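You operate a simulated robot arm through the tools that you are given. There is no shell and no other tool. Be economical: measure what you need, move in short steps, check, and stop when the job is done.

You run a simulated two-armed robot. Do the job below in one go: nothing can be reset, and whatever is moved stays where it is left.

TASK
Pull the carriage out, lay the electrode, carry the end plate on, push it back.
Fine: the end plate goes in both hands, level on the pack. Where these are worked on the way, their far stop is far enough and under half their travel is too little: stack carriage.
Where things are to end (x, y in the base frame): end plate within 20 mm of [970, -320].
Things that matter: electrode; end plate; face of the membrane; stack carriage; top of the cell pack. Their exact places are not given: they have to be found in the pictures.

The check looks at the end state, three seconds after you hand in, the way a careful person would. Anything else that was tipped, shoved, dropped, spilled or broken makes it a failure.

THE ROBOT
Two 7-joint arms with two-finger parallel grippers on one trunk, on a base that drives. Base frame: it is fixed to the floor where the robot stands at the start and does not move with it; the origin is under the middle of the robot, x ahead of it, y to its left, z up. Readings come in mm, degrees, newtons and seconds.
The left shoulder is at the start at [60, 143, 991], the right one opposite. With the tool pointing down near the work surface each hand reaches from about 300 to 720 mm from the robot's upright axis, wherever it stands, measured 20 degrees to its own side. Places, roughly: end plate [1000, 500, 1000]; face of the membrane [1000, -300, 1000]; stack carriage [1000, -300, 1000]; top of the cell pack [1000, -300, 1000]. Payload 1.57 kg a hand.
Tool frame (each hand has its own): the origin (TCP) lies between the finger pads and is the grasp point; the fingertips stand 30 mm ahead of it; z points along the fingers, y is the line along which they close. The gripper opens to 110 mm. The fingers are 24 mm wide and 12 mm thick; the gripper's body (48 by 112 mm) begins 78 mm behind the TCP.
Orientation is told as [roll, pitch, yaw] about the base's x, y, z axes, in that order, counted from this pose: with the fingers straight down and closing along the base's y, the tool's x points along the base's -x, its y along +y and its z along -z.

THE INTERFACE
- The arms move only by the tool nudge_tool. It takes "left_moves", "right_moves" or both (then of equal length, played together; a hand with none holds still); each is a list of rows, each a list of 7 numbers: the shift along the base's x, y, z in cm, then the turn, a rotation vector about the base's x, y, z in rad, then the opening, from 0 (shut) to 1 (fully open). In form: [[x, y, z, rx, ry, rz, gripper], ...]. A call has 1 to 20 rows; each row shifts and turns the commanded pose from where the row before left it. Each row takes 0.2 s and may step no farther than 50 mm and 8.6 degrees from the row before; otherwise, or with a gripper value out of range, the whole call is refused. A pose out of reach is approached as far as the arm can. The call stops where the force on the tool passes 40 N (or 10 N more than at its start, if that is more) or the arm is blocked; 0.2 s more then pass. The fingers move at their own pace (about 45 mm/s each) and stop on an object; they squeeze with about 42 N. The grip force told is the motor's: it shows also when the fingers shut on nothing. Time passes only in rows, and 0.2 s behind the last, so rows that do not move let the fingers close. The reply holds the time, the measured pose of the TCP, the force on the tool along the base axes, the opening and the grip force, in the units named above and with some noise, with the torque about the TCP (base axes, N m) and any sound that the robot's microphone picked up.
- Cameras (640 x 400 px; columns grow to the right, rows downward): "scene" is now at [47.5, -2.2, 1601]; the picture's right is [-0.02, -1.00, 0.00], its down [-0.75, 0.01, -0.66] and it looks along [0.66, -0.01, -0.75] (base axes); focal length 281 px, centre (320, 200). "left" rides on the left gripper at [70, -16, -141] in its tool frame; the picture's right is [0.23, 0.97, 0.00], its down [-0.85, 0.20, -0.48] and it looks along [-0.47, 0.11, 0.88] (tool axes); focal length 222 px, centre (320, 200). "right" rides on the right gripper at [70, 16, -141] in its tool frame; the picture's right is [-0.23, 0.97, 0.00], its down [-0.86, -0.20, -0.48] and it looks along [-0.47, -0.11, 0.88] (tool axes); focal length 222 px, centre (320, 200).
- snapshot(camera): a new picture of that camera. It takes no simulated time.
- lift_body(by): slides the trunk up (or, below 0, down) by that many mm; the arms and the scene camera ride with it, the base frame stays. It gives what a move gives, with no picture.
- drive_base(legs): drives the robot by 1 to 6 legs, each [ahead, left, turn to the left] in mm, mm and degrees, along the robot's own axes; the way and the turn of a leg run together, so that a leg with both is an arc; at most 1500 mm and 180 degrees a leg. The arms and the cameras ride along, it lands a little off, and it stops where it bumps. It gives what a move gives.
- turn_head(pan, tilt): turns the head with the scene camera to pan (to the left, within 86 degrees either way) and tilt (down, from -29 to 69), counted from straight ahead of the robot. It gives what a move gives.
- point_at(camera, pixels): for up to 12 pixels [column, row] of the newest picture of that camera ("zoom" is the newest enlarged one), the place [x, y, z] in the base frame of the surface seen there, good to about 3 mm. It takes no simulated time.
- inspect(camera, box): a new picture of the part [left, top, right, bottom] of that camera's present view, enlarged. It takes no simulated time.
- job_done(): hands the job in; it is judged then, once.

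Keep the steps short. Do not move on a guess: measure, check each grasp and each placing, and mend mistakes. In all there are 80 turns and 70 pictures (those below and enlarged ones count). Leave the grippers open and the arms clear of the work at the hand-in unless told otherwise, and finish with a single line.

The tools are called after "Request:" as name(argument=value, ...) on one line, values as JSON. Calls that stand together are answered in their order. nudge_tool: Moves the arms, as the interface text tells. Its arguments: {"type":"object","properties":{"left_moves":{"type":"array","items":{"type":"array","items":{"type":"number"}}},"right_moves":{"type":"array","items":{"type":"array","items":{"type":"number"}}}},"required":[]} The other tools are called the same way: lift_body (by) slides the trunk up or down; drive_base (legs) drives the base; turn_head (pan, tilt) turns the head that bears the scene camera; snapshot (camera) takes a picture; point_at (camera, pixels) gives the place of the surface under pixels of a picture; inspect (camera, box) takes an enlarged picture of a part of a camera's view; job_done () hands the job in.

At the start:

```text
t: 0.0
left_position: [492.3, 201.9, 1174.5]
left_tool_rot: [0.0, -0.1, 0.0]
left_wrist_force: [0.2, -0.7, -1.1]
left_ft_torque: [-0.01, 0.01, 0.01]
left_gripper_width: 109.8
left_grasp_force: 0.0
right_position: [497.9, -230.9, 1175.7]
right_tool_rot: [0.1, -0.2, 0.0]
right_wrist_force: [0.2, -0.1, -0.7]
right_ft_torque: [0.01, 0.0, -0.04]
right_gripper_width: 110.1
right_grasp_force: 0.1
trunk travel left (down, up): [-590.0, 0.0]
robot x, y, heading: [2.6, 1.1, 0.1]
head pan, tilt: [-1.0, 48.9]
```

scene: 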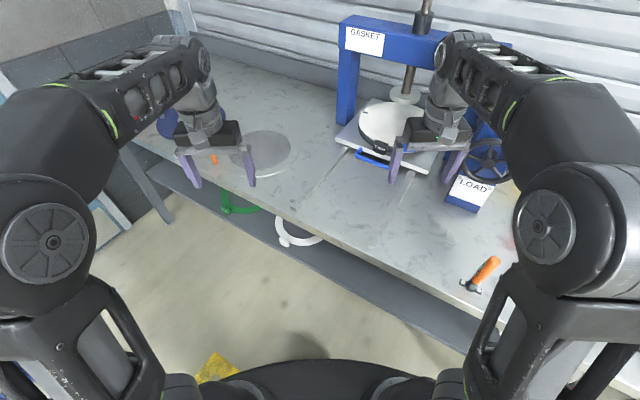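
right: 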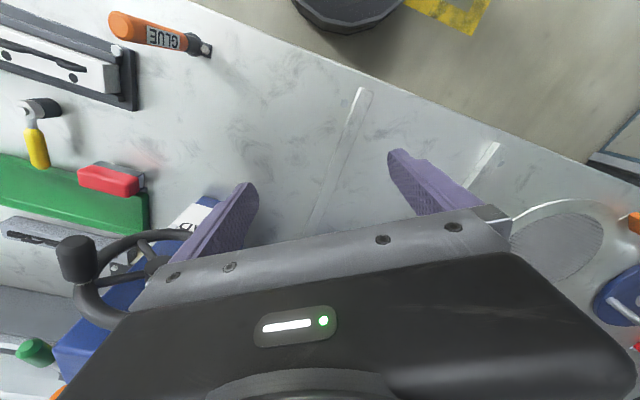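
left: 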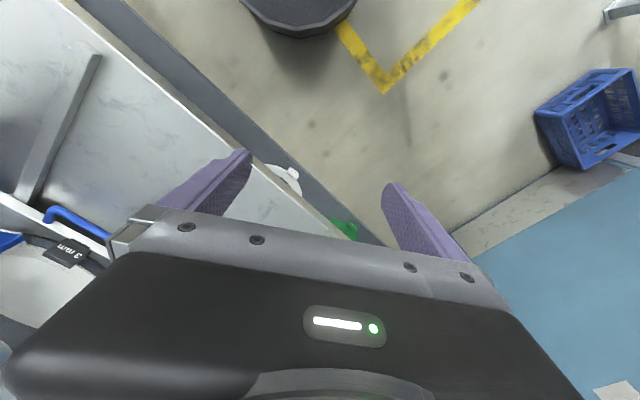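

I see a blue press ("GASKET") with a carriage at about (390,135) and a disc at about (262,155). I'll enlarge both regions to identify the things.

Request:
inspect(camera="scene", box=[320, 0, 520, 220])

Request:
inspect(camera="scene", box=[120, 60, 340, 250])

```text
1.82 times, centred on (420, 110) of scene
```

zoom: 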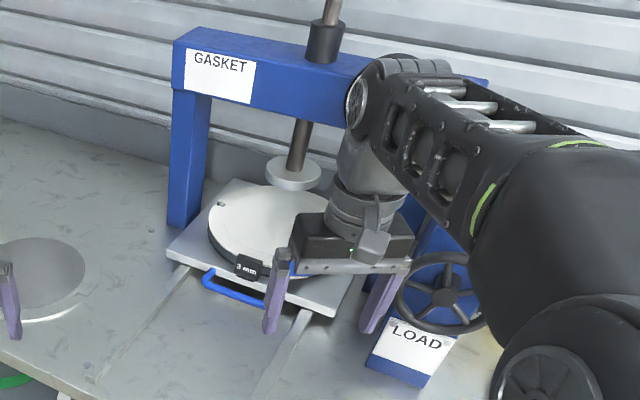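

```text
2.11 times, centred on (230, 155) of scene
```

zoom: 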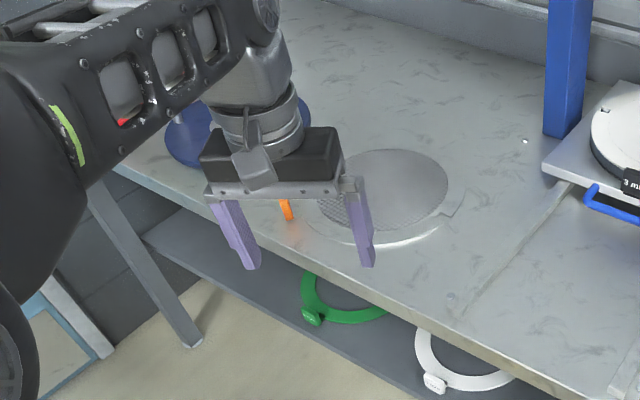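

The left arm hides part of the bench. I'll turn the head left to find the end plate near [1000, 500].

Request:
turn_head(pan=45, tilt=35)

Request:
snapshot(camera="scene")

```text
t: 1.1
left_position: [492.6, 202.1, 1175.7]
left_tool_rot: [0.0, -0.1, -0.1]
left_wrist_force: [-1.0, 0.7, 0.1]
left_ft_torque: [0.04, -0.03, 0.03]
left_gripper_width: 110.0
left_grasp_force: 0.0
right_position: [497.8, -232.7, 1175.1]
right_tool_rot: [0.0, -0.1, 0.0]
right_wrist_force: [-0.5, 0.0, -0.1]
right_ft_torque: [-0.05, 0.01, -0.02]
right_gripper_width: 110.1
right_grasp_force: 0.1
trunk travel left (down, up): [-590.0, 0.0]
robot x, y, heading: [-1.0, -4.1, -0.1]
head pan, tilt: [45.0, 35.0]
```

```text
64 pictures are left
```

scene: 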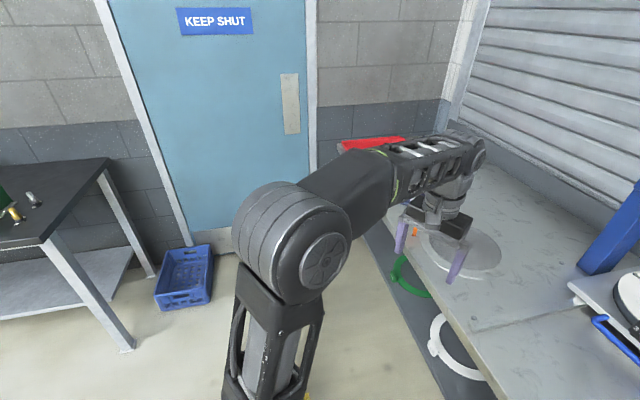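

Something red and blue hides behind the left arm. I'll back off a little and drive left so that the bench there is in view.

Request:
drive_base(legs=[[-250, 0, 0], [0, 550, 0]])

Request:
turn_head(pan=0, tilt=35)

Request:
snapshot(camera="scene")

```text
t: 5.8
left_position: [240.5, 763.2, 1175.4]
left_tool_rot: [-0.1, -0.2, 0.6]
left_wrist_force: [-0.1, -0.6, 0.1]
left_ft_torque: [-0.04, 0.0, 0.03]
left_gripper_width: 109.9
left_grasp_force: 0.0
right_position: [249.7, 329.4, 1176.4]
right_tool_rot: [-0.1, -0.2, 0.4]
right_wrist_force: [-0.1, -1.0, -0.1]
right_ft_torque: [-0.02, 0.02, 0.01]
right_gripper_width: 109.9
right_grasp_force: 0.1
trunk travel left (down, up): [-590.0, 0.0]
robot x, y, heading: [-250.8, 559.0, 0.6]
head pan, tilt: [45.0, 35.0]
```

```text
t: 6.9
left_position: [240.4, 764.1, 1175.2]
left_tool_rot: [0.0, -0.1, 0.6]
left_wrist_force: [-0.7, 0.0, 0.0]
left_ft_torque: [-0.01, -0.01, 0.0]
left_gripper_width: 109.8
left_grasp_force: 0.0
right_position: [250.5, 329.5, 1174.7]
right_tool_rot: [-0.1, -0.2, 0.5]
right_wrist_force: [0.5, 0.6, -0.2]
right_ft_torque: [-0.01, 0.02, 0.01]
right_gripper_width: 110.2
right_grasp_force: 0.0
trunk travel left (down, up): [-590.0, 0.0]
robot x, y, heading: [-247.5, 556.7, 0.5]
head pan, tilt: [0.0, 35.0]
```

```text
63 pictures are left
```

scene: 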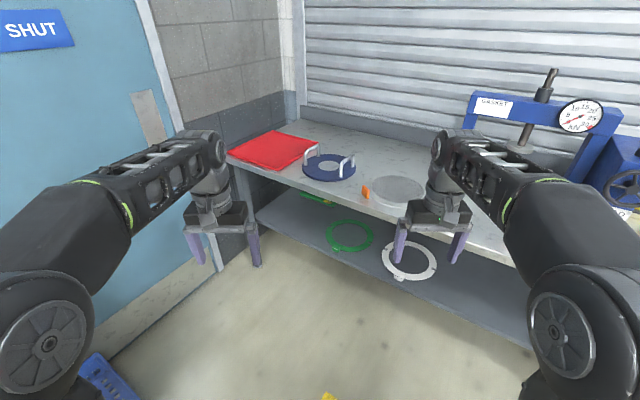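

Now I see a blue disc with two handles at (330,165), the end plate, a grey disc at (398,190) and a red cloth. I'll enlarge.

Request:
inspect(camera="scene", box=[270, 120, 450, 232])

Request:
inspect(camera="scene", box=[430, 60, 640, 230])

Request:
point_at(camera="scene", pixels=[[310, 155], [346, 168], [329, 166], [400, 190], [367, 193], [273, 150]])

```text
3.56 times, centred on (360, 176) of scene
```

zoom: 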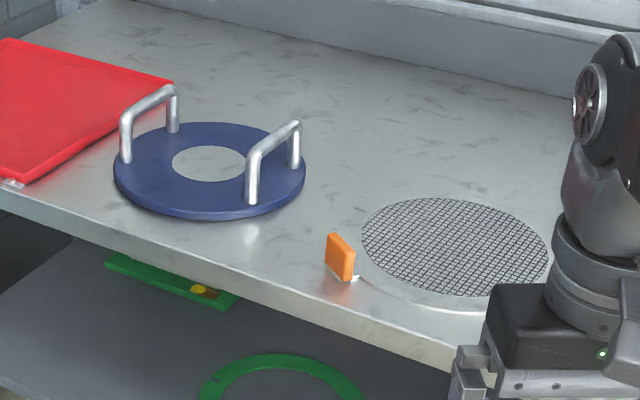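

```text
2.35 times, centred on (535, 145) of scene
```

zoom: 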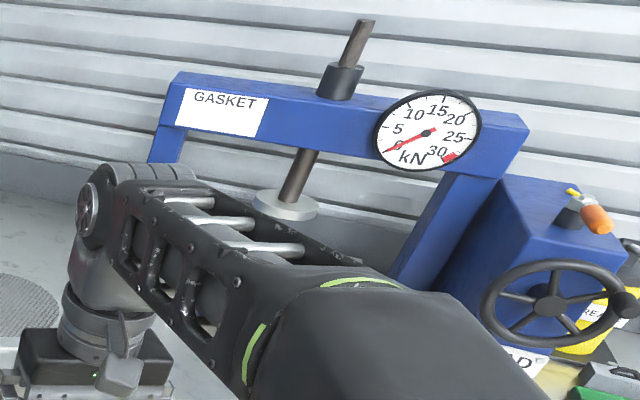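

```text
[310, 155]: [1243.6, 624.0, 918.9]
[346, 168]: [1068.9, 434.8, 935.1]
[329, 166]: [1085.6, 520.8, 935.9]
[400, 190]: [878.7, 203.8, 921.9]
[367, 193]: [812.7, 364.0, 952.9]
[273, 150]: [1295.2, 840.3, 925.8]
```

The end plate (blue, two bar handles) is around [1085, 520, 936], the mesh electrode with an upright orange tab around [880, 204, 922]. Before leaving, I measure the plate's outline, handles and the electrode on a fresh enlargement.

Request:
inspect(camera="scene", box=[290, 135, 430, 222])

```text
4.57 times, centred on (360, 178) of scene
```

zoom: 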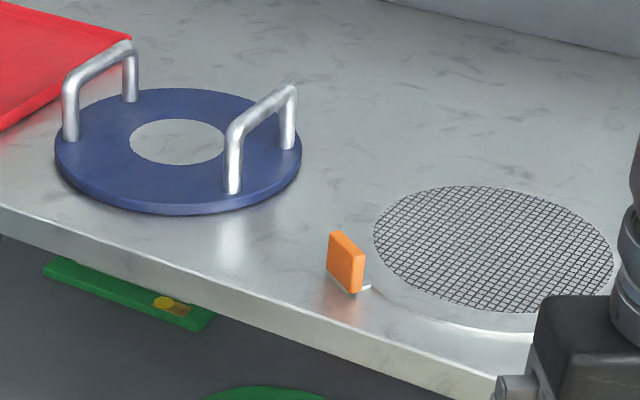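

Request:
point_at(camera="zoom", pixels=[[178, 142], [102, 55], [262, 108], [60, 165], [300, 150], [180, 212], [346, 244], [358, 292], [492, 248], [376, 240], [610, 262], [160, 262]])

Request:
drive_base(legs=[[0, -870, 0]])

Request:
turn_head(pan=0, tilt=35)

Request:
snapshot(camera="scene")

```text
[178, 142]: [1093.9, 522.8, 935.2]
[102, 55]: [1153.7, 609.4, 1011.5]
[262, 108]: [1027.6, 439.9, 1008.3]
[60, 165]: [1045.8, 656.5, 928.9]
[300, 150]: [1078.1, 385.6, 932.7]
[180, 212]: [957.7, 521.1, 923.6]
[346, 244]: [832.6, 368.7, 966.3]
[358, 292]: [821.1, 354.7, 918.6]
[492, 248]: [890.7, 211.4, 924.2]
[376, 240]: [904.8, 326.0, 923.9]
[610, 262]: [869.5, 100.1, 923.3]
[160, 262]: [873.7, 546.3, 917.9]
```

```text
t: 11.6
left_position: [249.4, -137.1, 1176.1]
left_tool_rot: [0.0, -0.1, 0.6]
left_wrist_force: [-0.1, 0.2, 0.1]
left_ft_torque: [0.01, -0.03, -0.01]
left_gripper_width: 109.9
left_grasp_force: 0.0
right_position: [260.1, -573.2, 1174.4]
right_tool_rot: [0.0, -0.2, 0.5]
right_wrist_force: [1.0, -0.7, -0.1]
right_ft_torque: [0.03, 0.0, 0.0]
right_gripper_width: 110.1
right_grasp_force: 0.2
trunk travel left (down, up): [-590.0, 0.0]
robot x, y, heading: [-239.1, -345.6, 0.7]
head pan, tilt: [0.0, 35.0]
```

```text
t: 12.2
left_position: [249.3, -137.3, 1174.8]
left_tool_rot: [0.0, 0.0, 0.6]
left_wrist_force: [-0.6, 0.1, 0.2]
left_ft_torque: [0.01, -0.02, -0.02]
left_gripper_width: 110.2
left_grasp_force: 0.0
right_position: [260.0, -571.7, 1174.9]
right_tool_rot: [-0.1, -0.1, 0.6]
right_wrist_force: [0.2, -0.4, -1.1]
right_ft_torque: [0.01, 0.01, 0.01]
right_gripper_width: 110.0
right_grasp_force: 0.0
trunk travel left (down, up): [-590.0, 0.0]
robot x, y, heading: [-241.0, -341.1, 0.6]
head pan, tilt: [0.0, 35.0]
```

```text
59 pictures are left
```

scene: 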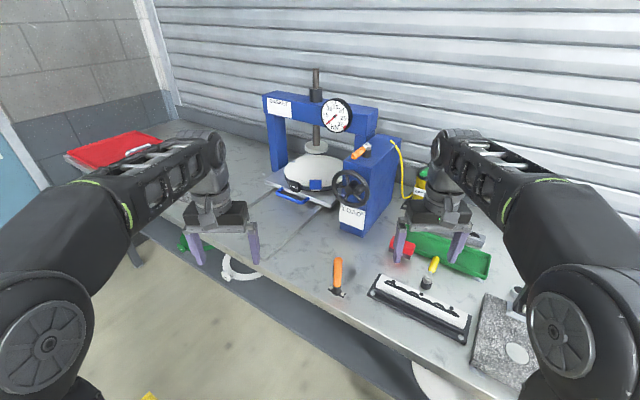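

Request:
inspect(camera="scene", box=[240, 60, 400, 250])

Request:
inspect(camera="scene", box=[260, 140, 370, 215])

```text
2.11 times, centred on (320, 155) of scene
```

zoom: 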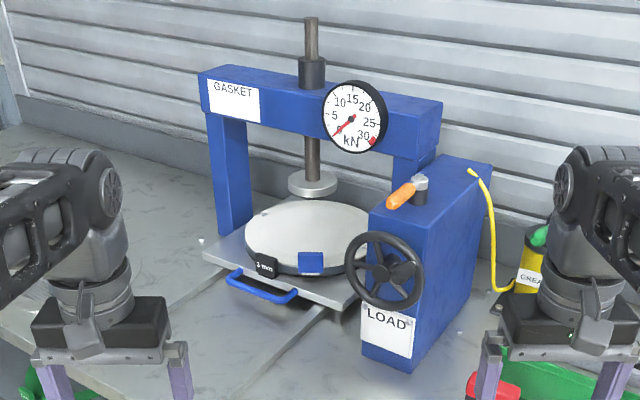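

```text
5.33 times, centred on (315, 178) of scene
```

zoom: 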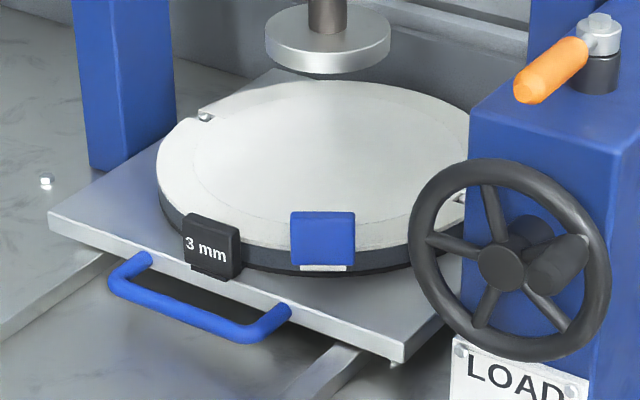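

The carriage has a blue bar handle at zoom (200,310), with rails coming toward me. I measure handle, rails and pack.

Request:
point_at(camera="zoom", pixels=[[135, 262], [200, 318], [280, 315], [50, 215], [400, 355], [205, 118], [330, 160], [322, 238], [213, 245], [160, 150], [462, 198], [45, 182]])

Request:
point_at(camera="scene", pixels=[[282, 253], [325, 210], [225, 212], [262, 190], [313, 187], [316, 146], [360, 187], [268, 270], [275, 164], [345, 290]])

```text
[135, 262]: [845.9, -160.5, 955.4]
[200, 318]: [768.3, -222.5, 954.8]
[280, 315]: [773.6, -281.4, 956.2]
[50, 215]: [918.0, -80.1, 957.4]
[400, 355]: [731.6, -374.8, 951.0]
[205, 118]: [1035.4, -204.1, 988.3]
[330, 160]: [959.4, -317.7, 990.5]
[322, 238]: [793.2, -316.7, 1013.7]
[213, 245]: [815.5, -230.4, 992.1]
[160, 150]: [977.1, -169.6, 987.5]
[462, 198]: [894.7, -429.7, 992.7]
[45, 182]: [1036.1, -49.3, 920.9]
```

```text
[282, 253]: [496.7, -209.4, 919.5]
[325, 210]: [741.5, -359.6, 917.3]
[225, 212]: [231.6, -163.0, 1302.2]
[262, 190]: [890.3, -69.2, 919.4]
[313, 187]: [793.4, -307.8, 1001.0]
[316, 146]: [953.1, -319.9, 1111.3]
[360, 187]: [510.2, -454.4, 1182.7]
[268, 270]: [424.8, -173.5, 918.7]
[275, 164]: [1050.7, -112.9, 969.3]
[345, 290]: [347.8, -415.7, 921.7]
```

The bench, rails and press are turned by about -32° (rail direction ≈ (0.85,-0.525)). I'll turn the robot square to the bench, and move left so the right hand faces the carriage handle at about [780,-222,955].

Request:
drive_base(legs=[[0, 0, -32.3], [0, 834, 0], [90, 0, 0]])

Request:
turn_head(pan=-20, tilt=40)

Request:
snapshot(camera="scene")

```text
t: 18.8
left_position: [785.2, 222.3, 1176.0]
left_tool_rot: [-0.1, -0.1, -30.9]
left_wrist_force: [-0.5, 0.4, -0.2]
left_ft_torque: [0.0, 0.07, 0.03]
left_gripper_width: 110.0
left_grasp_force: 0.1
right_position: [568.1, -151.2, 1175.2]
right_tool_rot: [0.0, -0.1, -30.9]
right_wrist_force: [0.2, -1.8, -0.7]
right_ft_torque: [0.04, 0.02, 0.02]
right_gripper_width: 109.9
right_grasp_force: 0.0
trunk travel left (down, up): [-590.0, 0.0]
robot x, y, heading: [260.6, 301.8, -30.9]
head pan, tilt: [0.0, 35.0]
```

```text
t: 19.6
left_position: [785.7, 222.2, 1175.0]
left_tool_rot: [0.0, 0.0, -30.9]
left_wrist_force: [0.5, 0.3, 0.6]
left_ft_torque: [0.01, -0.01, 0.0]
left_gripper_width: 110.1
left_grasp_force: 0.1
right_position: [567.0, -152.4, 1174.2]
right_tool_rot: [0.0, -0.2, -31.0]
right_wrist_force: [0.3, -0.6, 0.4]
right_ft_torque: [0.02, 0.01, 0.01]
right_gripper_width: 109.9
right_grasp_force: 0.0
trunk travel left (down, up): [-590.0, 0.0]
robot x, y, heading: [259.5, 302.9, -30.7]
head pan, tilt: [-20.0, 40.0]
```

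```text
56 pictures are left
```

scene: 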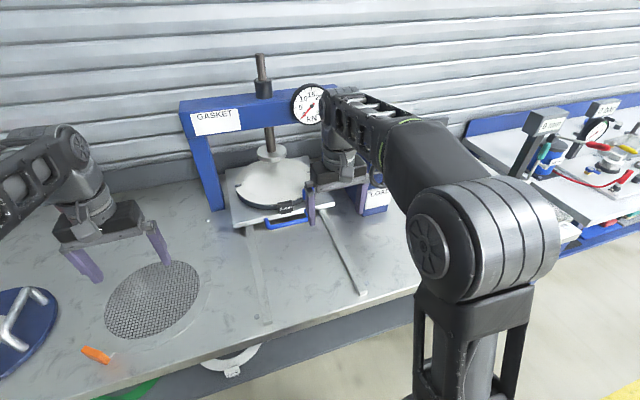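

Good view. I enlarge the carriage and then the electrode for exact measurements.

Request:
inspect(camera="scene", box=[210, 130, 370, 260])

Request:
point_at(camera="scene", pixels=[[245, 228], [266, 325], [322, 205], [361, 294], [262, 183], [270, 222], [300, 221], [236, 223], [333, 206], [370, 300]])

Request:
inspect(camera="scene", box=[0, 240, 220, 390])

```text
3.08 times, centred on (290, 195) of scene
```

zoom: 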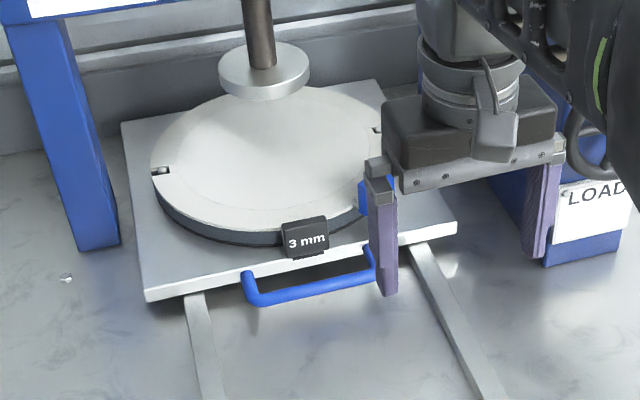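

```text
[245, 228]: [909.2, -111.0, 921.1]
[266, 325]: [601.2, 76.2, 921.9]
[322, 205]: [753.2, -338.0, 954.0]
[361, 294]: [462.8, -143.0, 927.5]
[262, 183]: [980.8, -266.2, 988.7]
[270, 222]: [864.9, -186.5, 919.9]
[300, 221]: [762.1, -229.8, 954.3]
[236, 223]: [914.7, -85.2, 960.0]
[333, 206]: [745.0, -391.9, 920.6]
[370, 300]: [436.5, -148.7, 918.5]
```

```text
2.67 times, centred on (110, 315) of scene
```

zoom: 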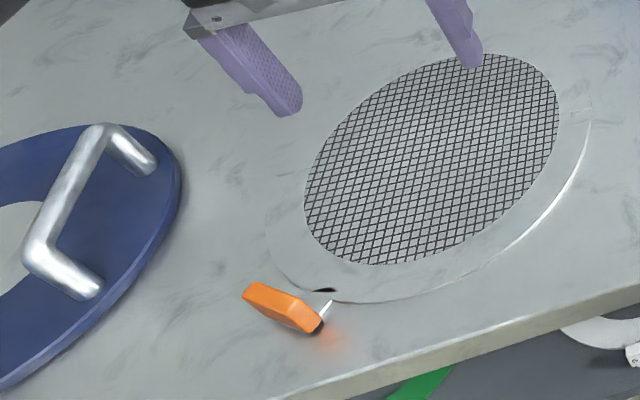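

Request:
point_at(camera="zoom", pixels=[[322, 290], [587, 118], [270, 300], [295, 325], [250, 290], [318, 322], [330, 303], [433, 160], [270, 215], [580, 180], [420, 295], [545, 65]])

Request:
inspect(camera="scene", box=[160, 250, 240, 320])

Request:
inspect(camera="scene", box=[70, 320, 150, 390])

```text
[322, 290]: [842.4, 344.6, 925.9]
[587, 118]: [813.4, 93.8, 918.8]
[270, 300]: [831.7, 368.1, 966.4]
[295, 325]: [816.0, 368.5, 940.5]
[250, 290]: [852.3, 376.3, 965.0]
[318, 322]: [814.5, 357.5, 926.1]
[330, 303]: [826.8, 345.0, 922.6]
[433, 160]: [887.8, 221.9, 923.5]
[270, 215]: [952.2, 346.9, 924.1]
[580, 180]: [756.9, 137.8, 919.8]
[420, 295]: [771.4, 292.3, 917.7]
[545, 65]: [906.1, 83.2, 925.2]
```

```text
5.71 times, centred on (200, 285) of scene
```

zoom: 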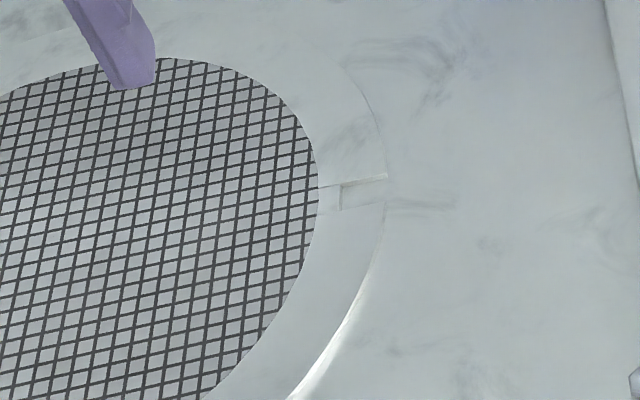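

```text
5.71 times, centred on (110, 355) of scene
```

zoom: 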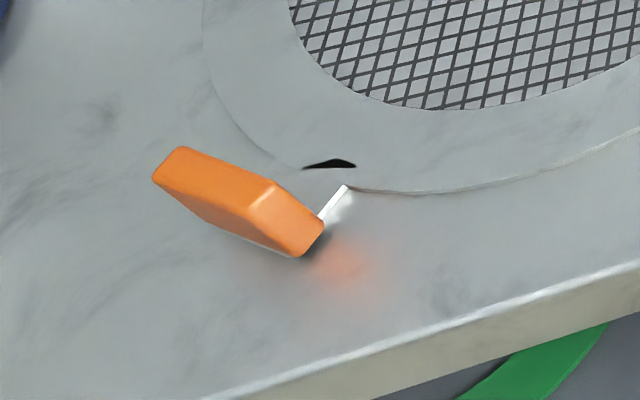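

I want a steeper view of the electrode: the left hand is right above it, so I take its camera.

Request:
snapshot(camera="left")

Request:
snapshot(camera="right")

```text
51 pictures are left
```

left: 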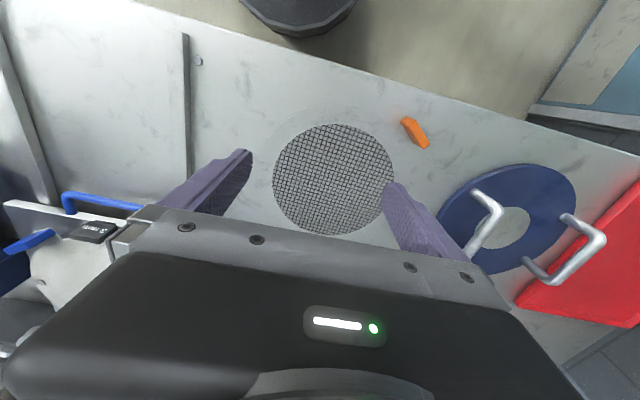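

```text
50 pictures are left
```

right: 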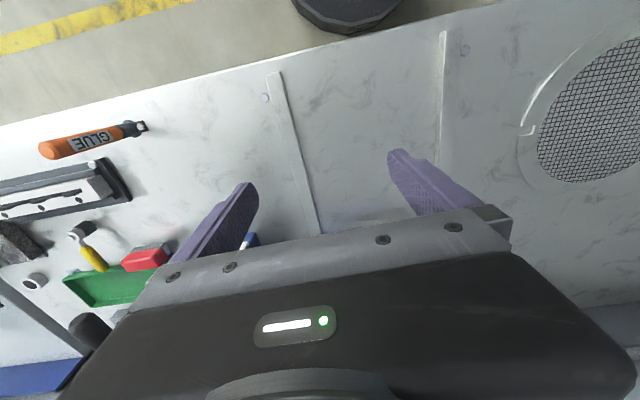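

Request:
inspect(camera="left", box=[230, 95, 450, 240])

```text
2.76 times, centred on (340, 168) of left
```

zoom: 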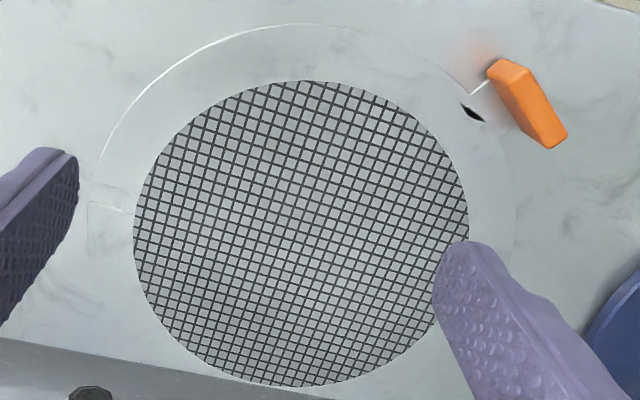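

Request:
point_at(camera="zoom", pixels=[[134, 225], [468, 225], [300, 81], [285, 385], [200, 121], [108, 205], [103, 165], [320, 27], [475, 112], [513, 75], [555, 140], [425, 125]])

```text
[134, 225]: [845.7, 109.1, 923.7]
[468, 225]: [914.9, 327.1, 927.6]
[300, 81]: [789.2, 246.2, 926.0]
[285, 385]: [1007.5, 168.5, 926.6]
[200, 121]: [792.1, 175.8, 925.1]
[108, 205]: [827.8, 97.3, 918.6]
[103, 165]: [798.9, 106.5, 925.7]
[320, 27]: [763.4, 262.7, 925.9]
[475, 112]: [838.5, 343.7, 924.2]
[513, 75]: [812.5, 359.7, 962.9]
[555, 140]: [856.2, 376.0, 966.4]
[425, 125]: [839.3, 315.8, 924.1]
```

The electrode's notches (direction ≈ 58.9°) match the pack's pins (≈ 58.1°), so it needs only shifting. First the carriage: I drive 90 mm closer and look at the handle again, closing the right fingers to use as a hook behind the handle bar.

Request:
drive_base(legs=[[90, 0, 0]])

Request:
inspect(camera="scene", box=[200, 140, 340, 250])

```text
t: 20.8
left_position: [862.6, 176.3, 1174.4]
left_tool_rot: [-0.1, -0.1, -31.0]
left_wrist_force: [0.9, -0.5, 0.2]
left_ft_torque: [-0.01, 0.05, -0.02]
left_gripper_width: 110.2
left_grasp_force: 0.0
right_position: [643.0, -199.1, 1173.7]
right_tool_rot: [0.0, -0.1, -31.0]
right_wrist_force: [1.4, -0.5, -0.2]
right_ft_torque: [0.03, 0.03, 0.01]
right_gripper_width: 110.2
right_grasp_force: 0.1
trunk travel left (down, up): [-590.0, 0.0]
robot x, y, heading: [337.2, 260.6, -30.9]
head pan, tilt: [-20.0, 40.0]
```

```text
3.64 times, centred on (270, 195) of scene
```

zoom: 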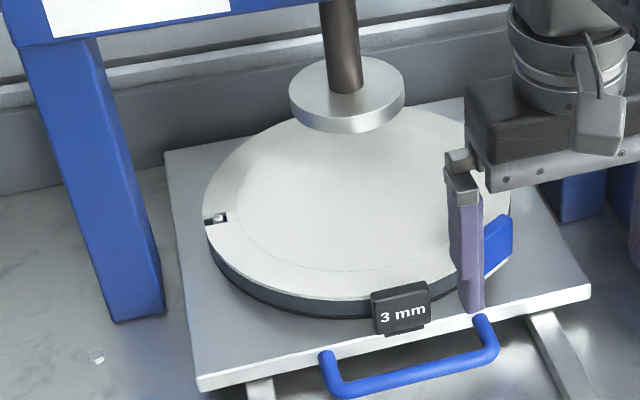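

Request:
point_at(camera="zoom", pixels=[[345, 383], [410, 371], [475, 357], [410, 380], [322, 357], [484, 322], [215, 385], [580, 292], [378, 300], [430, 295], [405, 325], [221, 218]])

Request:
point_at(camera="zoom", pixels=[[410, 364], [345, 375], [345, 393], [347, 100], [290, 100], [340, 130]])

```text
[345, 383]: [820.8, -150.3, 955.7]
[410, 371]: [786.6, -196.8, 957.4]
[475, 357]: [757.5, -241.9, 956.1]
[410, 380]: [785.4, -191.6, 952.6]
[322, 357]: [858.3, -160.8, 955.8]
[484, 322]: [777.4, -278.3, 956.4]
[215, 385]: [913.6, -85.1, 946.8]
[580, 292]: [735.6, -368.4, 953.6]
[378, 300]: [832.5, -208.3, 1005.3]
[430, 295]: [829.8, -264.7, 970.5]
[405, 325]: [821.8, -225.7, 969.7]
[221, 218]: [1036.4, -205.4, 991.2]
```

```text
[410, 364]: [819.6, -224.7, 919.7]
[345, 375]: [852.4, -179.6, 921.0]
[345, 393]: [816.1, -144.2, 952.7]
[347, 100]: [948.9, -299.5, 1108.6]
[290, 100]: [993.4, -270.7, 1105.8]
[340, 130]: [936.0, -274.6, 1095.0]
```

Bar top is at z≈957, u≈775 along the rail; the black tag stands at z 970–1005 only ~35 mm behind it. I bring the closed right fingers above the gap at [802,-213], stop at z≈1045 and check.

Request:
nudge_tool(right_moves=[[4, -0.35, 0, 0, 0, 0, 0], [4, -0.35, 0, 0, 0, 0, 0], [4, -0.35, 0, 0, 0, 0, 0], [3.94, -0.37, 0, 0, 0, 0, 0], [0, 0, -4, 0, 0, 0, 0], [0, 0, -4, 0, 0, 0, 0], [0, 0, -4, 0, 0, 0, 0], [0, 0, -0.9, 0, 0, 0, 0], [0, 0, 0, 0, 0, 0, 0], [0, 0, 0, 0, 0, 0, 0]])

Request:
inspect(camera="scene", box=[210, 140, 370, 260])

Request:
snapshot(camera="right")

```text
t: 22.9
left_position: [861.9, 176.0, 1175.1]
left_tool_rot: [0.0, -0.3, -30.9]
left_wrist_force: [0.5, -0.3, -0.4]
left_ft_torque: [0.0, -0.01, 0.0]
left_gripper_width: 110.2
left_grasp_force: 0.1
right_position: [654.6, -207.6, 1029.4]
right_tool_rot: [0.1, -0.1, -31.0]
right_wrist_force: [-0.2, -0.1, -0.4]
right_ft_torque: [-0.03, -0.01, 0.0]
right_gripper_width: 0.0
right_grasp_force: 21.3
right hand out of reach, approached as far as the arm can: row 1, 2, 3, 4
trunk travel left (down, up): [-590.0, 0.0]
robot x, y, heading: [334.9, 256.0, -30.9]
head pan, tilt: [-20.0, 40.0]
```

```text
3.33 times, centred on (290, 200) of scene
```

zoom: 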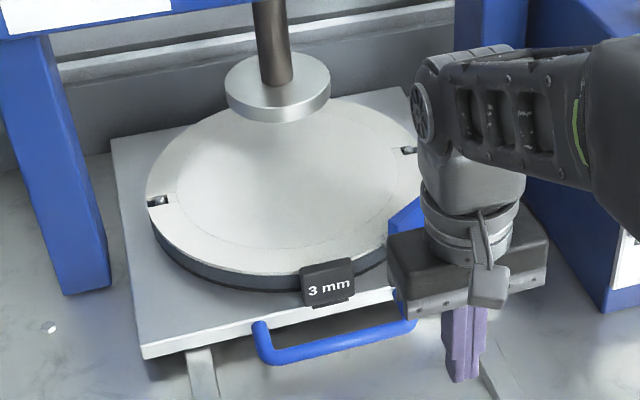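

```text
46 pictures are left
```

right: 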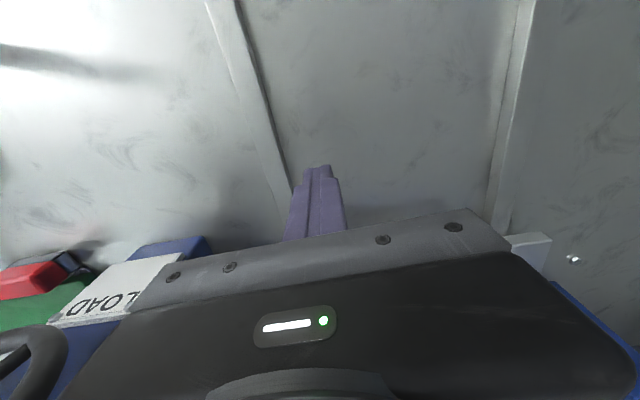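

The arm couldn't stretch that far at the high level; it is now at [655,-208,1029], in front of the handle. I raise to 1045 and go forward at this lower height.

Request:
nudge_tool(right_moves=[[0, 0, 1.5, 0, 0, 0, 0], [4, -0.15, 0, 0, 0, 0, 0], [4, -0.15, 0, 0, 0, 0, 0], [4, -0.15, 0, 0, 0, 0, 0], [2.78, -0.12, 0, 0, 0, 0, 0]])

```text
t: 24.1
left_position: [862.3, 176.3, 1175.5]
left_tool_rot: [0.1, -0.1, -31.0]
left_wrist_force: [0.4, 0.5, 0.6]
left_ft_torque: [-0.02, -0.01, 0.02]
left_gripper_width: 110.1
left_grasp_force: 0.0
right_position: [800.9, -211.8, 1045.8]
right_tool_rot: [0.0, -0.2, -31.1]
right_wrist_force: [0.4, 0.1, 0.4]
right_ft_torque: [-0.01, 0.01, 0.02]
right_gripper_width: 0.0
right_grasp_force: 21.6
trunk travel left (down, up): [-590.0, 0.0]
robot x, y, heading: [334.1, 258.0, -30.9]
head pan, tilt: [-20.0, 40.0]
```

Reached [801,-212,1046]. I check where the fingertips stand over the gap.

Request:
inspect(camera="scene", box=[210, 140, 370, 260])

Request:
inspect(camera="right", box=[220, 120, 440, 260])

```text
3.33 times, centred on (290, 200) of scene
```

zoom: 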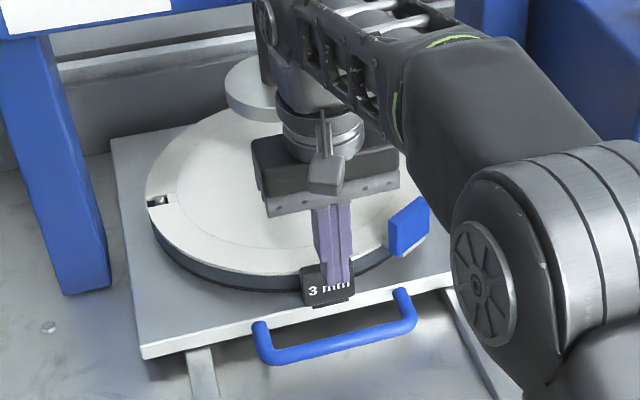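

```text
2.86 times, centred on (330, 190) of right
```

zoom: 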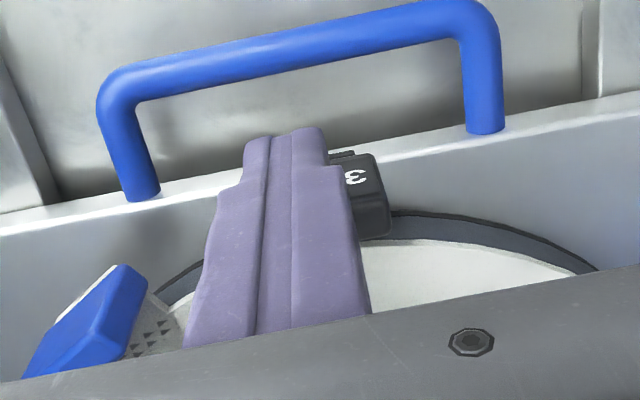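

The tips are between tag and bar and will pass. I go down 86 mm in short steps.

Request:
nudge_tool(right_moves=[[0, 0, -2.2, 0, 0, 0, 0], [0, 0, -2.2, 0, 0, 0, 0], [0, 0, -2.2, 0, 0, 0, 0], [0, 0, -2.0, 0, 0, 0, 0]])

Request:
inspect(camera="right", box=[220, 120, 440, 260])

```text
t: 25.1
left_position: [861.3, 176.8, 1174.8]
left_tool_rot: [0.0, 0.0, -30.9]
left_wrist_force: [0.0, 0.1, -0.1]
left_ft_torque: [0.0, 0.02, 0.0]
left_gripper_width: 109.9
left_grasp_force: 0.0
right_position: [800.3, -211.8, 957.3]
right_tool_rot: [0.0, -0.1, -30.9]
right_wrist_force: [0.1, 0.0, -0.6]
right_ft_torque: [-0.01, 0.02, 0.04]
right_gripper_width: 0.0
right_grasp_force: 21.3
trunk travel left (down, up): [-590.0, 0.0]
robot x, y, heading: [335.9, 258.7, -31.2]
head pan, tilt: [-20.0, 40.0]
```

```text
2.86 times, centred on (330, 190) of right
```

zoom: 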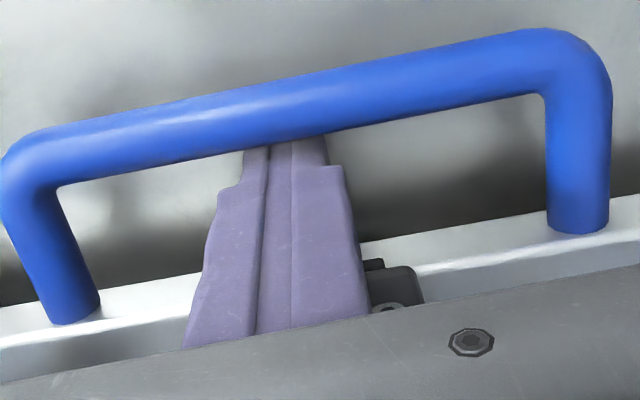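

Hooked behind the bar with no contact force. I pull along the rails (-0.854, 0.521), gently at first.

Request:
nudge_tool(right_moves=[[-0.85, 0.52, 0, 0, 0, 0, 0], [-0.85, 0.52, 0, 0, 0, 0, 0], [-1.28, 0.78, 0, 0, 0, 0, 0], [-1.28, 0.78, 0, 0, 0, 0, 0], [-1.28, 0.78, 0, 0, 0, 0, 0], [-1.28, 0.78, 0, 0, 0, 0, 0]])

```text
t: 26.6
left_position: [861.4, 178.2, 1176.5]
left_tool_rot: [0.0, -0.2, -31.0]
left_wrist_force: [-0.4, -0.1, 0.5]
left_ft_torque: [0.0, 0.0, 0.0]
left_gripper_width: 110.0
left_grasp_force: 0.0
right_position: [731.1, -171.0, 961.2]
right_tool_rot: [0.1, -0.2, -30.9]
right_wrist_force: [-0.1, -0.3, -0.4]
right_ft_torque: [-0.01, -0.01, 0.02]
right_gripper_width: 0.0
right_grasp_force: 21.4
trunk travel left (down, up): [-590.0, 0.0]
robot x, y, heading: [338.9, 259.7, -31.2]
head pan, tilt: [-20.0, 40.0]
```

It moved 80 mm but no force reads at the end; I check the carriage follows.

Request:
snapshot(camera="scene")

```text
42 pictures are left
```

scene: 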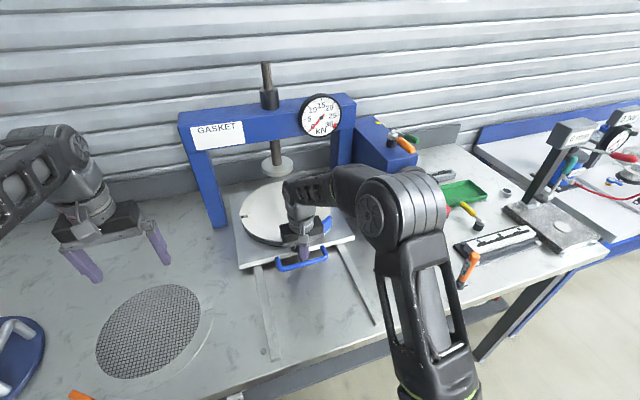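

The carriage follows. I keep pulling until it stops.

Request:
nudge_tool(right_moves=[[-1.28, 0.78, 0, 0, 0, 0, 0], [-1.28, 0.78, 0, 0, 0, 0, 0], [-1.28, 0.78, 0, 0, 0, 0, 0], [-1.28, 0.78, 0, 0, 0, 0, 0], [-1.28, 0.78, 0, 0, 0, 0, 0], [-1.28, 0.78, 0, 0, 0, 0, 0], [-1.28, 0.78, 0, 0, 0, 0, 0], [-1.28, 0.78, 0, 0, 0, 0, 0], [-1.28, 0.78, 0, 0, 0, 0, 0], [-1.28, 0.78, 0, 0, 0, 0, 0], [-1.28, 0.78, 0, 0, 0, 0, 0], [-1.28, 0.78, 0, 0, 0, 0, 0]])

```text
t: 29.1
left_position: [860.6, 177.6, 1175.4]
left_tool_rot: [0.1, -0.2, -30.8]
left_wrist_force: [0.1, -0.2, 0.3]
left_ft_torque: [-0.01, 0.0, 0.02]
left_gripper_width: 110.2
left_grasp_force: 0.1
right_position: [578.1, -76.2, 960.4]
right_tool_rot: [-0.1, -0.1, -30.9]
right_wrist_force: [-0.4, -0.1, 0.3]
right_ft_torque: [-0.02, -0.01, 0.0]
right_gripper_width: 0.1
right_grasp_force: 20.8
trunk travel left (down, up): [-590.0, 0.0]
robot x, y, heading: [336.3, 253.4, -30.8]
head pan, tilt: [-20.0, 40.0]
```

About 250 mm out, still free. I continue gently to look for the far stop.

Request:
nudge_tool(right_moves=[[-0.85, 0.52, 0, 0, 0, 0, 0], [-0.85, 0.52, 0, 0, 0, 0, 0], [-0.85, 0.52, 0, 0, 0, 0, 0], [-0.85, 0.52, 0, 0, 0, 0, 0], [-0.85, 0.52, 0, 0, 0, 0, 0], [-0.85, 0.52, 0, 0, 0, 0, 0]])

Request:
snapshot(camera="scene")

```text
t: 30.6
left_position: [861.8, 178.1, 1175.3]
left_tool_rot: [-0.1, -0.2, -30.8]
left_wrist_force: [0.6, -0.5, -0.8]
left_ft_torque: [0.01, 0.0, 0.02]
left_gripper_width: 110.2
left_grasp_force: 0.0
right_position: [526.5, -46.0, 959.0]
right_tool_rot: [0.0, -0.1, -31.0]
right_wrist_force: [-1.1, 0.7, 0.0]
right_ft_torque: [0.0, 0.0, 0.0]
right_gripper_width: 0.0
right_grasp_force: 20.8
trunk travel left (down, up): [-590.0, 0.0]
robot x, y, heading: [336.6, 254.7, -31.0]
head pan, tilt: [-20.0, 40.0]
```

```text
41 pictures are left
```

scene: 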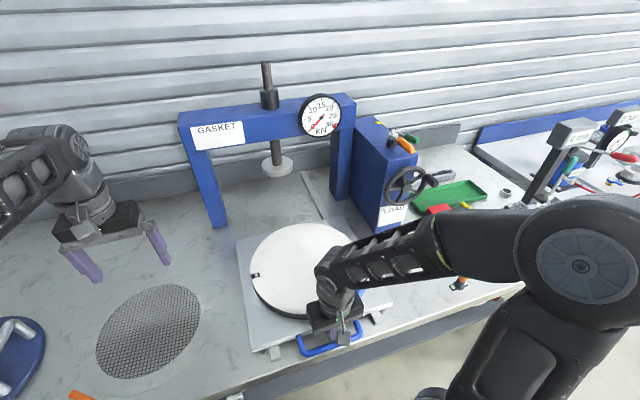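

The pack is well clear of the frame, pulled about 300 mm. I ease off the bar by 4 mm and lift the hand straight up.

Request:
nudge_tool(right_moves=[[0.34, -0.21, 0, 0, 0, 0, 0], [0, 0, 2.5, 0, 0, 0, 0], [0, 0, 3, 0, 0, 0, 0], [0, 0, 4, 0, 0, 0, 0], [0, 0, 4, 0, 0, 0, 0], [0, 0, 4, 0, 0, 0, 0], [0, 0, 3, 0, 0, 0, 0]])

Request:
inspect(camera="scene", box=[210, 200, 410, 370])

Request:
snapshot(camera="right")

```text
t: 32.1
left_position: [861.1, 176.8, 1174.8]
left_tool_rot: [0.1, -0.2, -30.9]
left_wrist_force: [-0.1, 0.5, 0.1]
left_ft_torque: [0.0, 0.02, 0.04]
left_gripper_width: 109.9
left_grasp_force: 0.0
right_position: [530.8, -48.4, 1166.1]
right_tool_rot: [-0.1, -0.2, -30.9]
right_wrist_force: [-0.1, -0.9, 0.3]
right_ft_torque: [0.01, 0.0, 0.0]
right_gripper_width: 0.2
right_grasp_force: 20.9
trunk travel left (down, up): [-590.0, 0.0]
robot x, y, heading: [339.1, 255.7, -30.9]
head pan, tilt: [-20.0, 40.0]
```

```text
2.35 times, centred on (310, 285) of scene
```

zoom: 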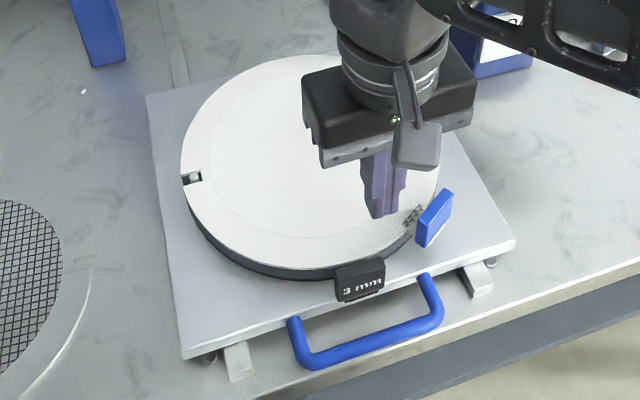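

```text
39 pictures are left
```

right: 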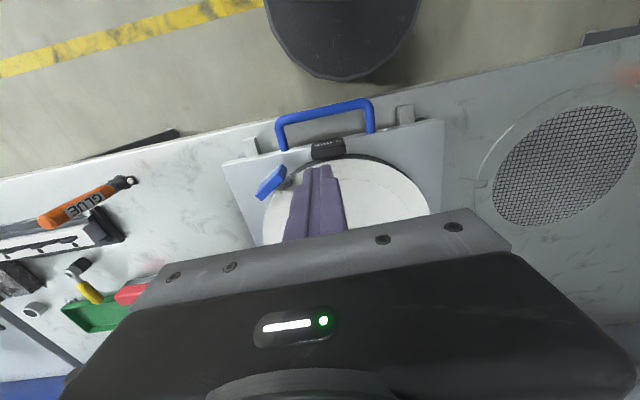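

Now the electrode. I drive 205 mm left so the left hand can reach the orange tab, then measure tab and pack again.

Request:
drive_base(legs=[[0, 205, 0]])

Request:
turn_head(pan=-15, tilt=50)

Request:
snapshot(camera="scene")

```text
t: 33.8
left_position: [968.5, 354.3, 1174.4]
left_tool_rot: [0.0, 0.0, -31.0]
left_wrist_force: [0.1, -0.5, 0.2]
left_ft_torque: [0.0, -0.02, -0.01]
left_gripper_width: 110.3
left_grasp_force: 0.1
right_position: [637.7, 129.1, 1165.8]
right_tool_rot: [-0.1, -0.2, -31.0]
right_wrist_force: [0.1, 0.6, -0.1]
right_ft_torque: [-0.01, 0.0, 0.02]
right_gripper_width: 0.0
right_grasp_force: 21.8
trunk travel left (down, up): [-590.0, 0.0]
robot x, y, heading: [437.7, 434.4, -31.1]
head pan, tilt: [-20.0, 40.0]
```

```text
t: 34.5
left_position: [967.5, 353.8, 1175.5]
left_tool_rot: [0.0, -0.1, -31.0]
left_wrist_force: [0.1, -0.1, 0.7]
left_ft_torque: [-0.01, -0.01, 0.0]
left_gripper_width: 110.2
left_grasp_force: 0.0
right_position: [636.1, 127.8, 1164.9]
right_tool_rot: [0.0, -0.3, -31.1]
right_wrist_force: [0.3, 0.0, -0.2]
right_ft_torque: [-0.01, -0.01, 0.02]
right_gripper_width: 0.0
right_grasp_force: 21.4
trunk travel left (down, up): [-590.0, 0.0]
robot x, y, heading: [440.3, 434.0, -31.1]
head pan, tilt: [-15.0, 50.0]
```

```text
38 pictures are left
```

scene: 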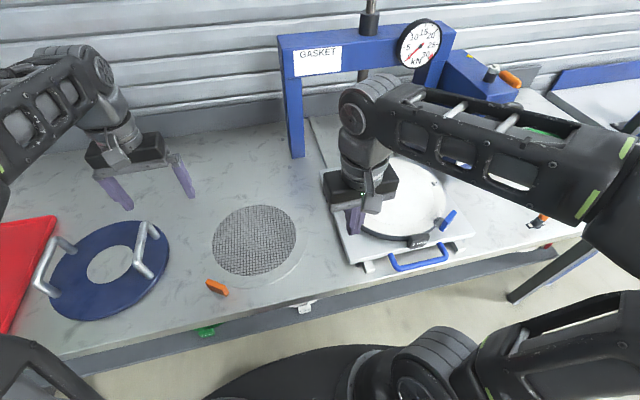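

Clear view of plate, electrode and pack. I enlarge each for measuring.

Request:
inspect(camera="scene", box=[190, 195, 310, 305])

Request:
point_at(camera="zoom", pixels=[[90, 305], [140, 325], [115, 318], [112, 340], [152, 310], [120, 290], [180, 300], [425, 268], [180, 170], [425, 230], [280, 295], [300, 60]])

Request:
inspect(camera="scene", box=[320, 150, 480, 280])

```text
3.64 times, centred on (250, 250) of scene
```

zoom: 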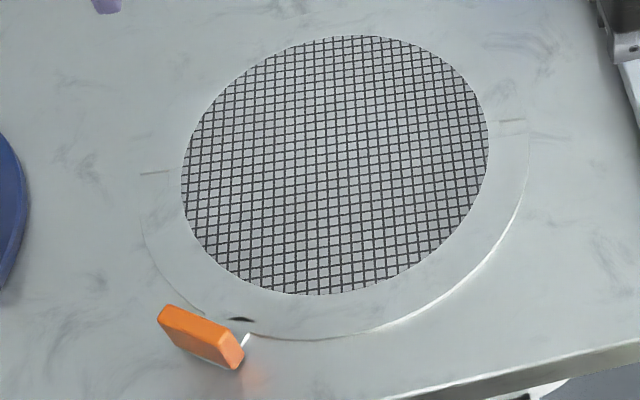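

```text
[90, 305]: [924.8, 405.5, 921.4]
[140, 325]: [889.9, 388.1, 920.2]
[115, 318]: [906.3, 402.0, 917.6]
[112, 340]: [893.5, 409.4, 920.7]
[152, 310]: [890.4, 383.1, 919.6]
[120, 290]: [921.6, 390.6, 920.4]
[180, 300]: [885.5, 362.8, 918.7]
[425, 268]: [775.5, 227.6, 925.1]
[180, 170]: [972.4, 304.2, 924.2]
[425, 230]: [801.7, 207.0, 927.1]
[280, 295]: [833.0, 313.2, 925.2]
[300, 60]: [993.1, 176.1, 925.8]
```

```text
3.08 times, centred on (400, 215) of scene
```

zoom: 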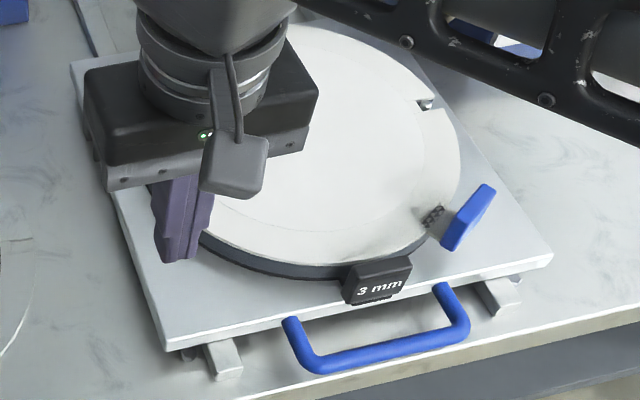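

I measure the pack on this picture: right pin (425,103), carriage corner, tags.

Request:
point_at(camera="zoom", pixels=[[425, 103], [424, 110], [420, 99], [375, 285], [470, 215], [380, 348], [550, 256], [172, 345], [300, 265], [455, 170], [330, 180], [420, 215]])

Request:
inspect(camera="scene", box=[190, 195, 310, 305])

Request:
point_at(camera="zoom", pixels=[[165, 310], [205, 328], [236, 343], [185, 348], [155, 172], [512, 122], [183, 175], [488, 140], [355, 38], [315, 294], [240, 320], [222, 342]])

```text
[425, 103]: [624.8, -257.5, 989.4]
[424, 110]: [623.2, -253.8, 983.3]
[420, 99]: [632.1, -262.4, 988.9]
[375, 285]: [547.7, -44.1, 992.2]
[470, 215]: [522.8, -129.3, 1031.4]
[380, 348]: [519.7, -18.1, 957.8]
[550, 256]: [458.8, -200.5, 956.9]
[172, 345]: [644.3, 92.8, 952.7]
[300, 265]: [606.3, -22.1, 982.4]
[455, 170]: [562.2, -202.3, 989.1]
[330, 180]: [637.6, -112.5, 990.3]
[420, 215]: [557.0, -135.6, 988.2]
```

```text
3.64 times, centred on (250, 250) of scene
```

zoom: 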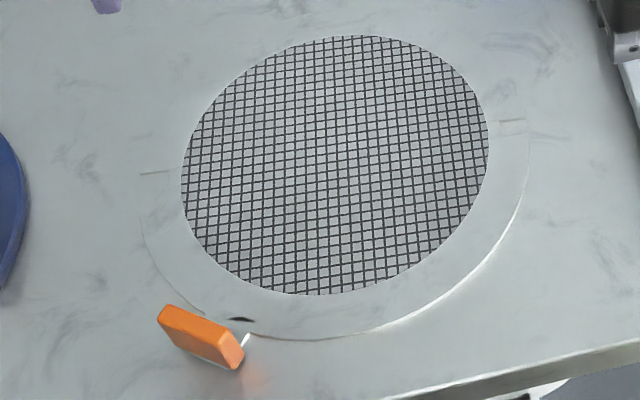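

```text
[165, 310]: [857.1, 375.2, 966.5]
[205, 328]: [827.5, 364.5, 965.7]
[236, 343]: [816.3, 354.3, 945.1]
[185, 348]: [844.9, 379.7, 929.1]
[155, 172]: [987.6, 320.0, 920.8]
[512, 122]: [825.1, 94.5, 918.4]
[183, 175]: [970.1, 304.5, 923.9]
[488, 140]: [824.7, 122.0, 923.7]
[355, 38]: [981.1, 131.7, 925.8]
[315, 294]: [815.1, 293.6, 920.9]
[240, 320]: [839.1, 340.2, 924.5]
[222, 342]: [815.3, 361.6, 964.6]
```

I need the notches precisely. Close-ups of both electrode notches.

Request:
inspect(camera="scene", box=[205, 228, 245, 258])

Request:
point_at(camera="zoom", pixels=[[120, 150], [200, 150], [160, 180]])

Request:
inspect(camera="scene", box=[275, 210, 315, 240])

```text
13.33 times, centred on (225, 243) of scene
```

zoom: 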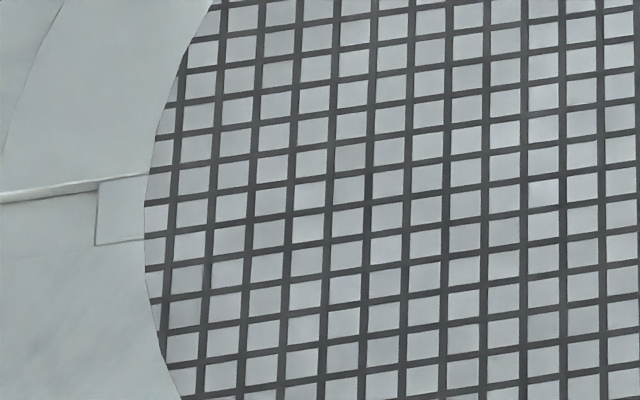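

```text
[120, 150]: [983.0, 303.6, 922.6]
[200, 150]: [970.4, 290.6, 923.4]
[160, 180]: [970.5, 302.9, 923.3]
```

```text
13.33 times, centred on (295, 225) of scene
```

zoom: 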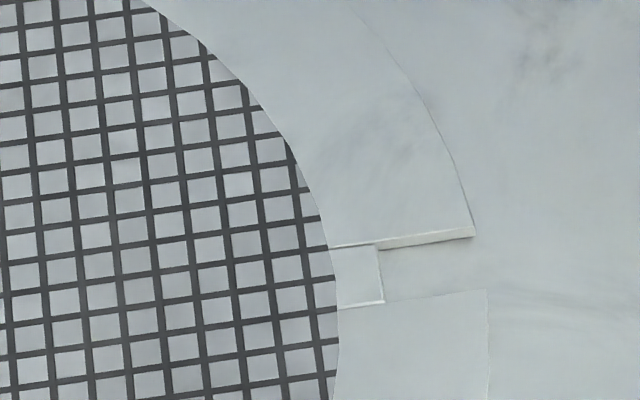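

Request:
point_at(camera="zoom", pixels=[[470, 226], [384, 240], [386, 304], [482, 297], [432, 268], [334, 275]])

Request:
inspect(camera="scene", box=[190, 228, 230, 258])

Request:
point_at(camera="zoom", pixels=[[200, 194], [296, 180], [296, 245], [210, 258], [250, 218]])

```text
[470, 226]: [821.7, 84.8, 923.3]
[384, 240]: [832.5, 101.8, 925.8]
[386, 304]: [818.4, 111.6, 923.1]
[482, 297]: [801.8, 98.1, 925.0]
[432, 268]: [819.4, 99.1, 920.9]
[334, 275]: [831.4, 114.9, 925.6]
```

```text
13.33 times, centred on (210, 243) of scene
```

zoom: 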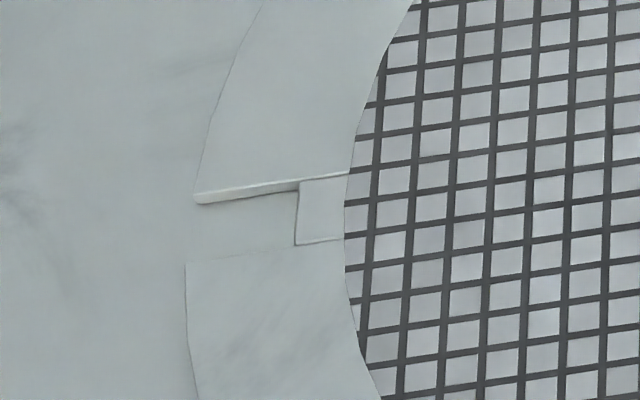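

```text
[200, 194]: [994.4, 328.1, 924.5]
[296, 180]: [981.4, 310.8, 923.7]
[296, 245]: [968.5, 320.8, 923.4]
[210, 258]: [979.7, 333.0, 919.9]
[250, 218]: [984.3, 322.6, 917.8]
```

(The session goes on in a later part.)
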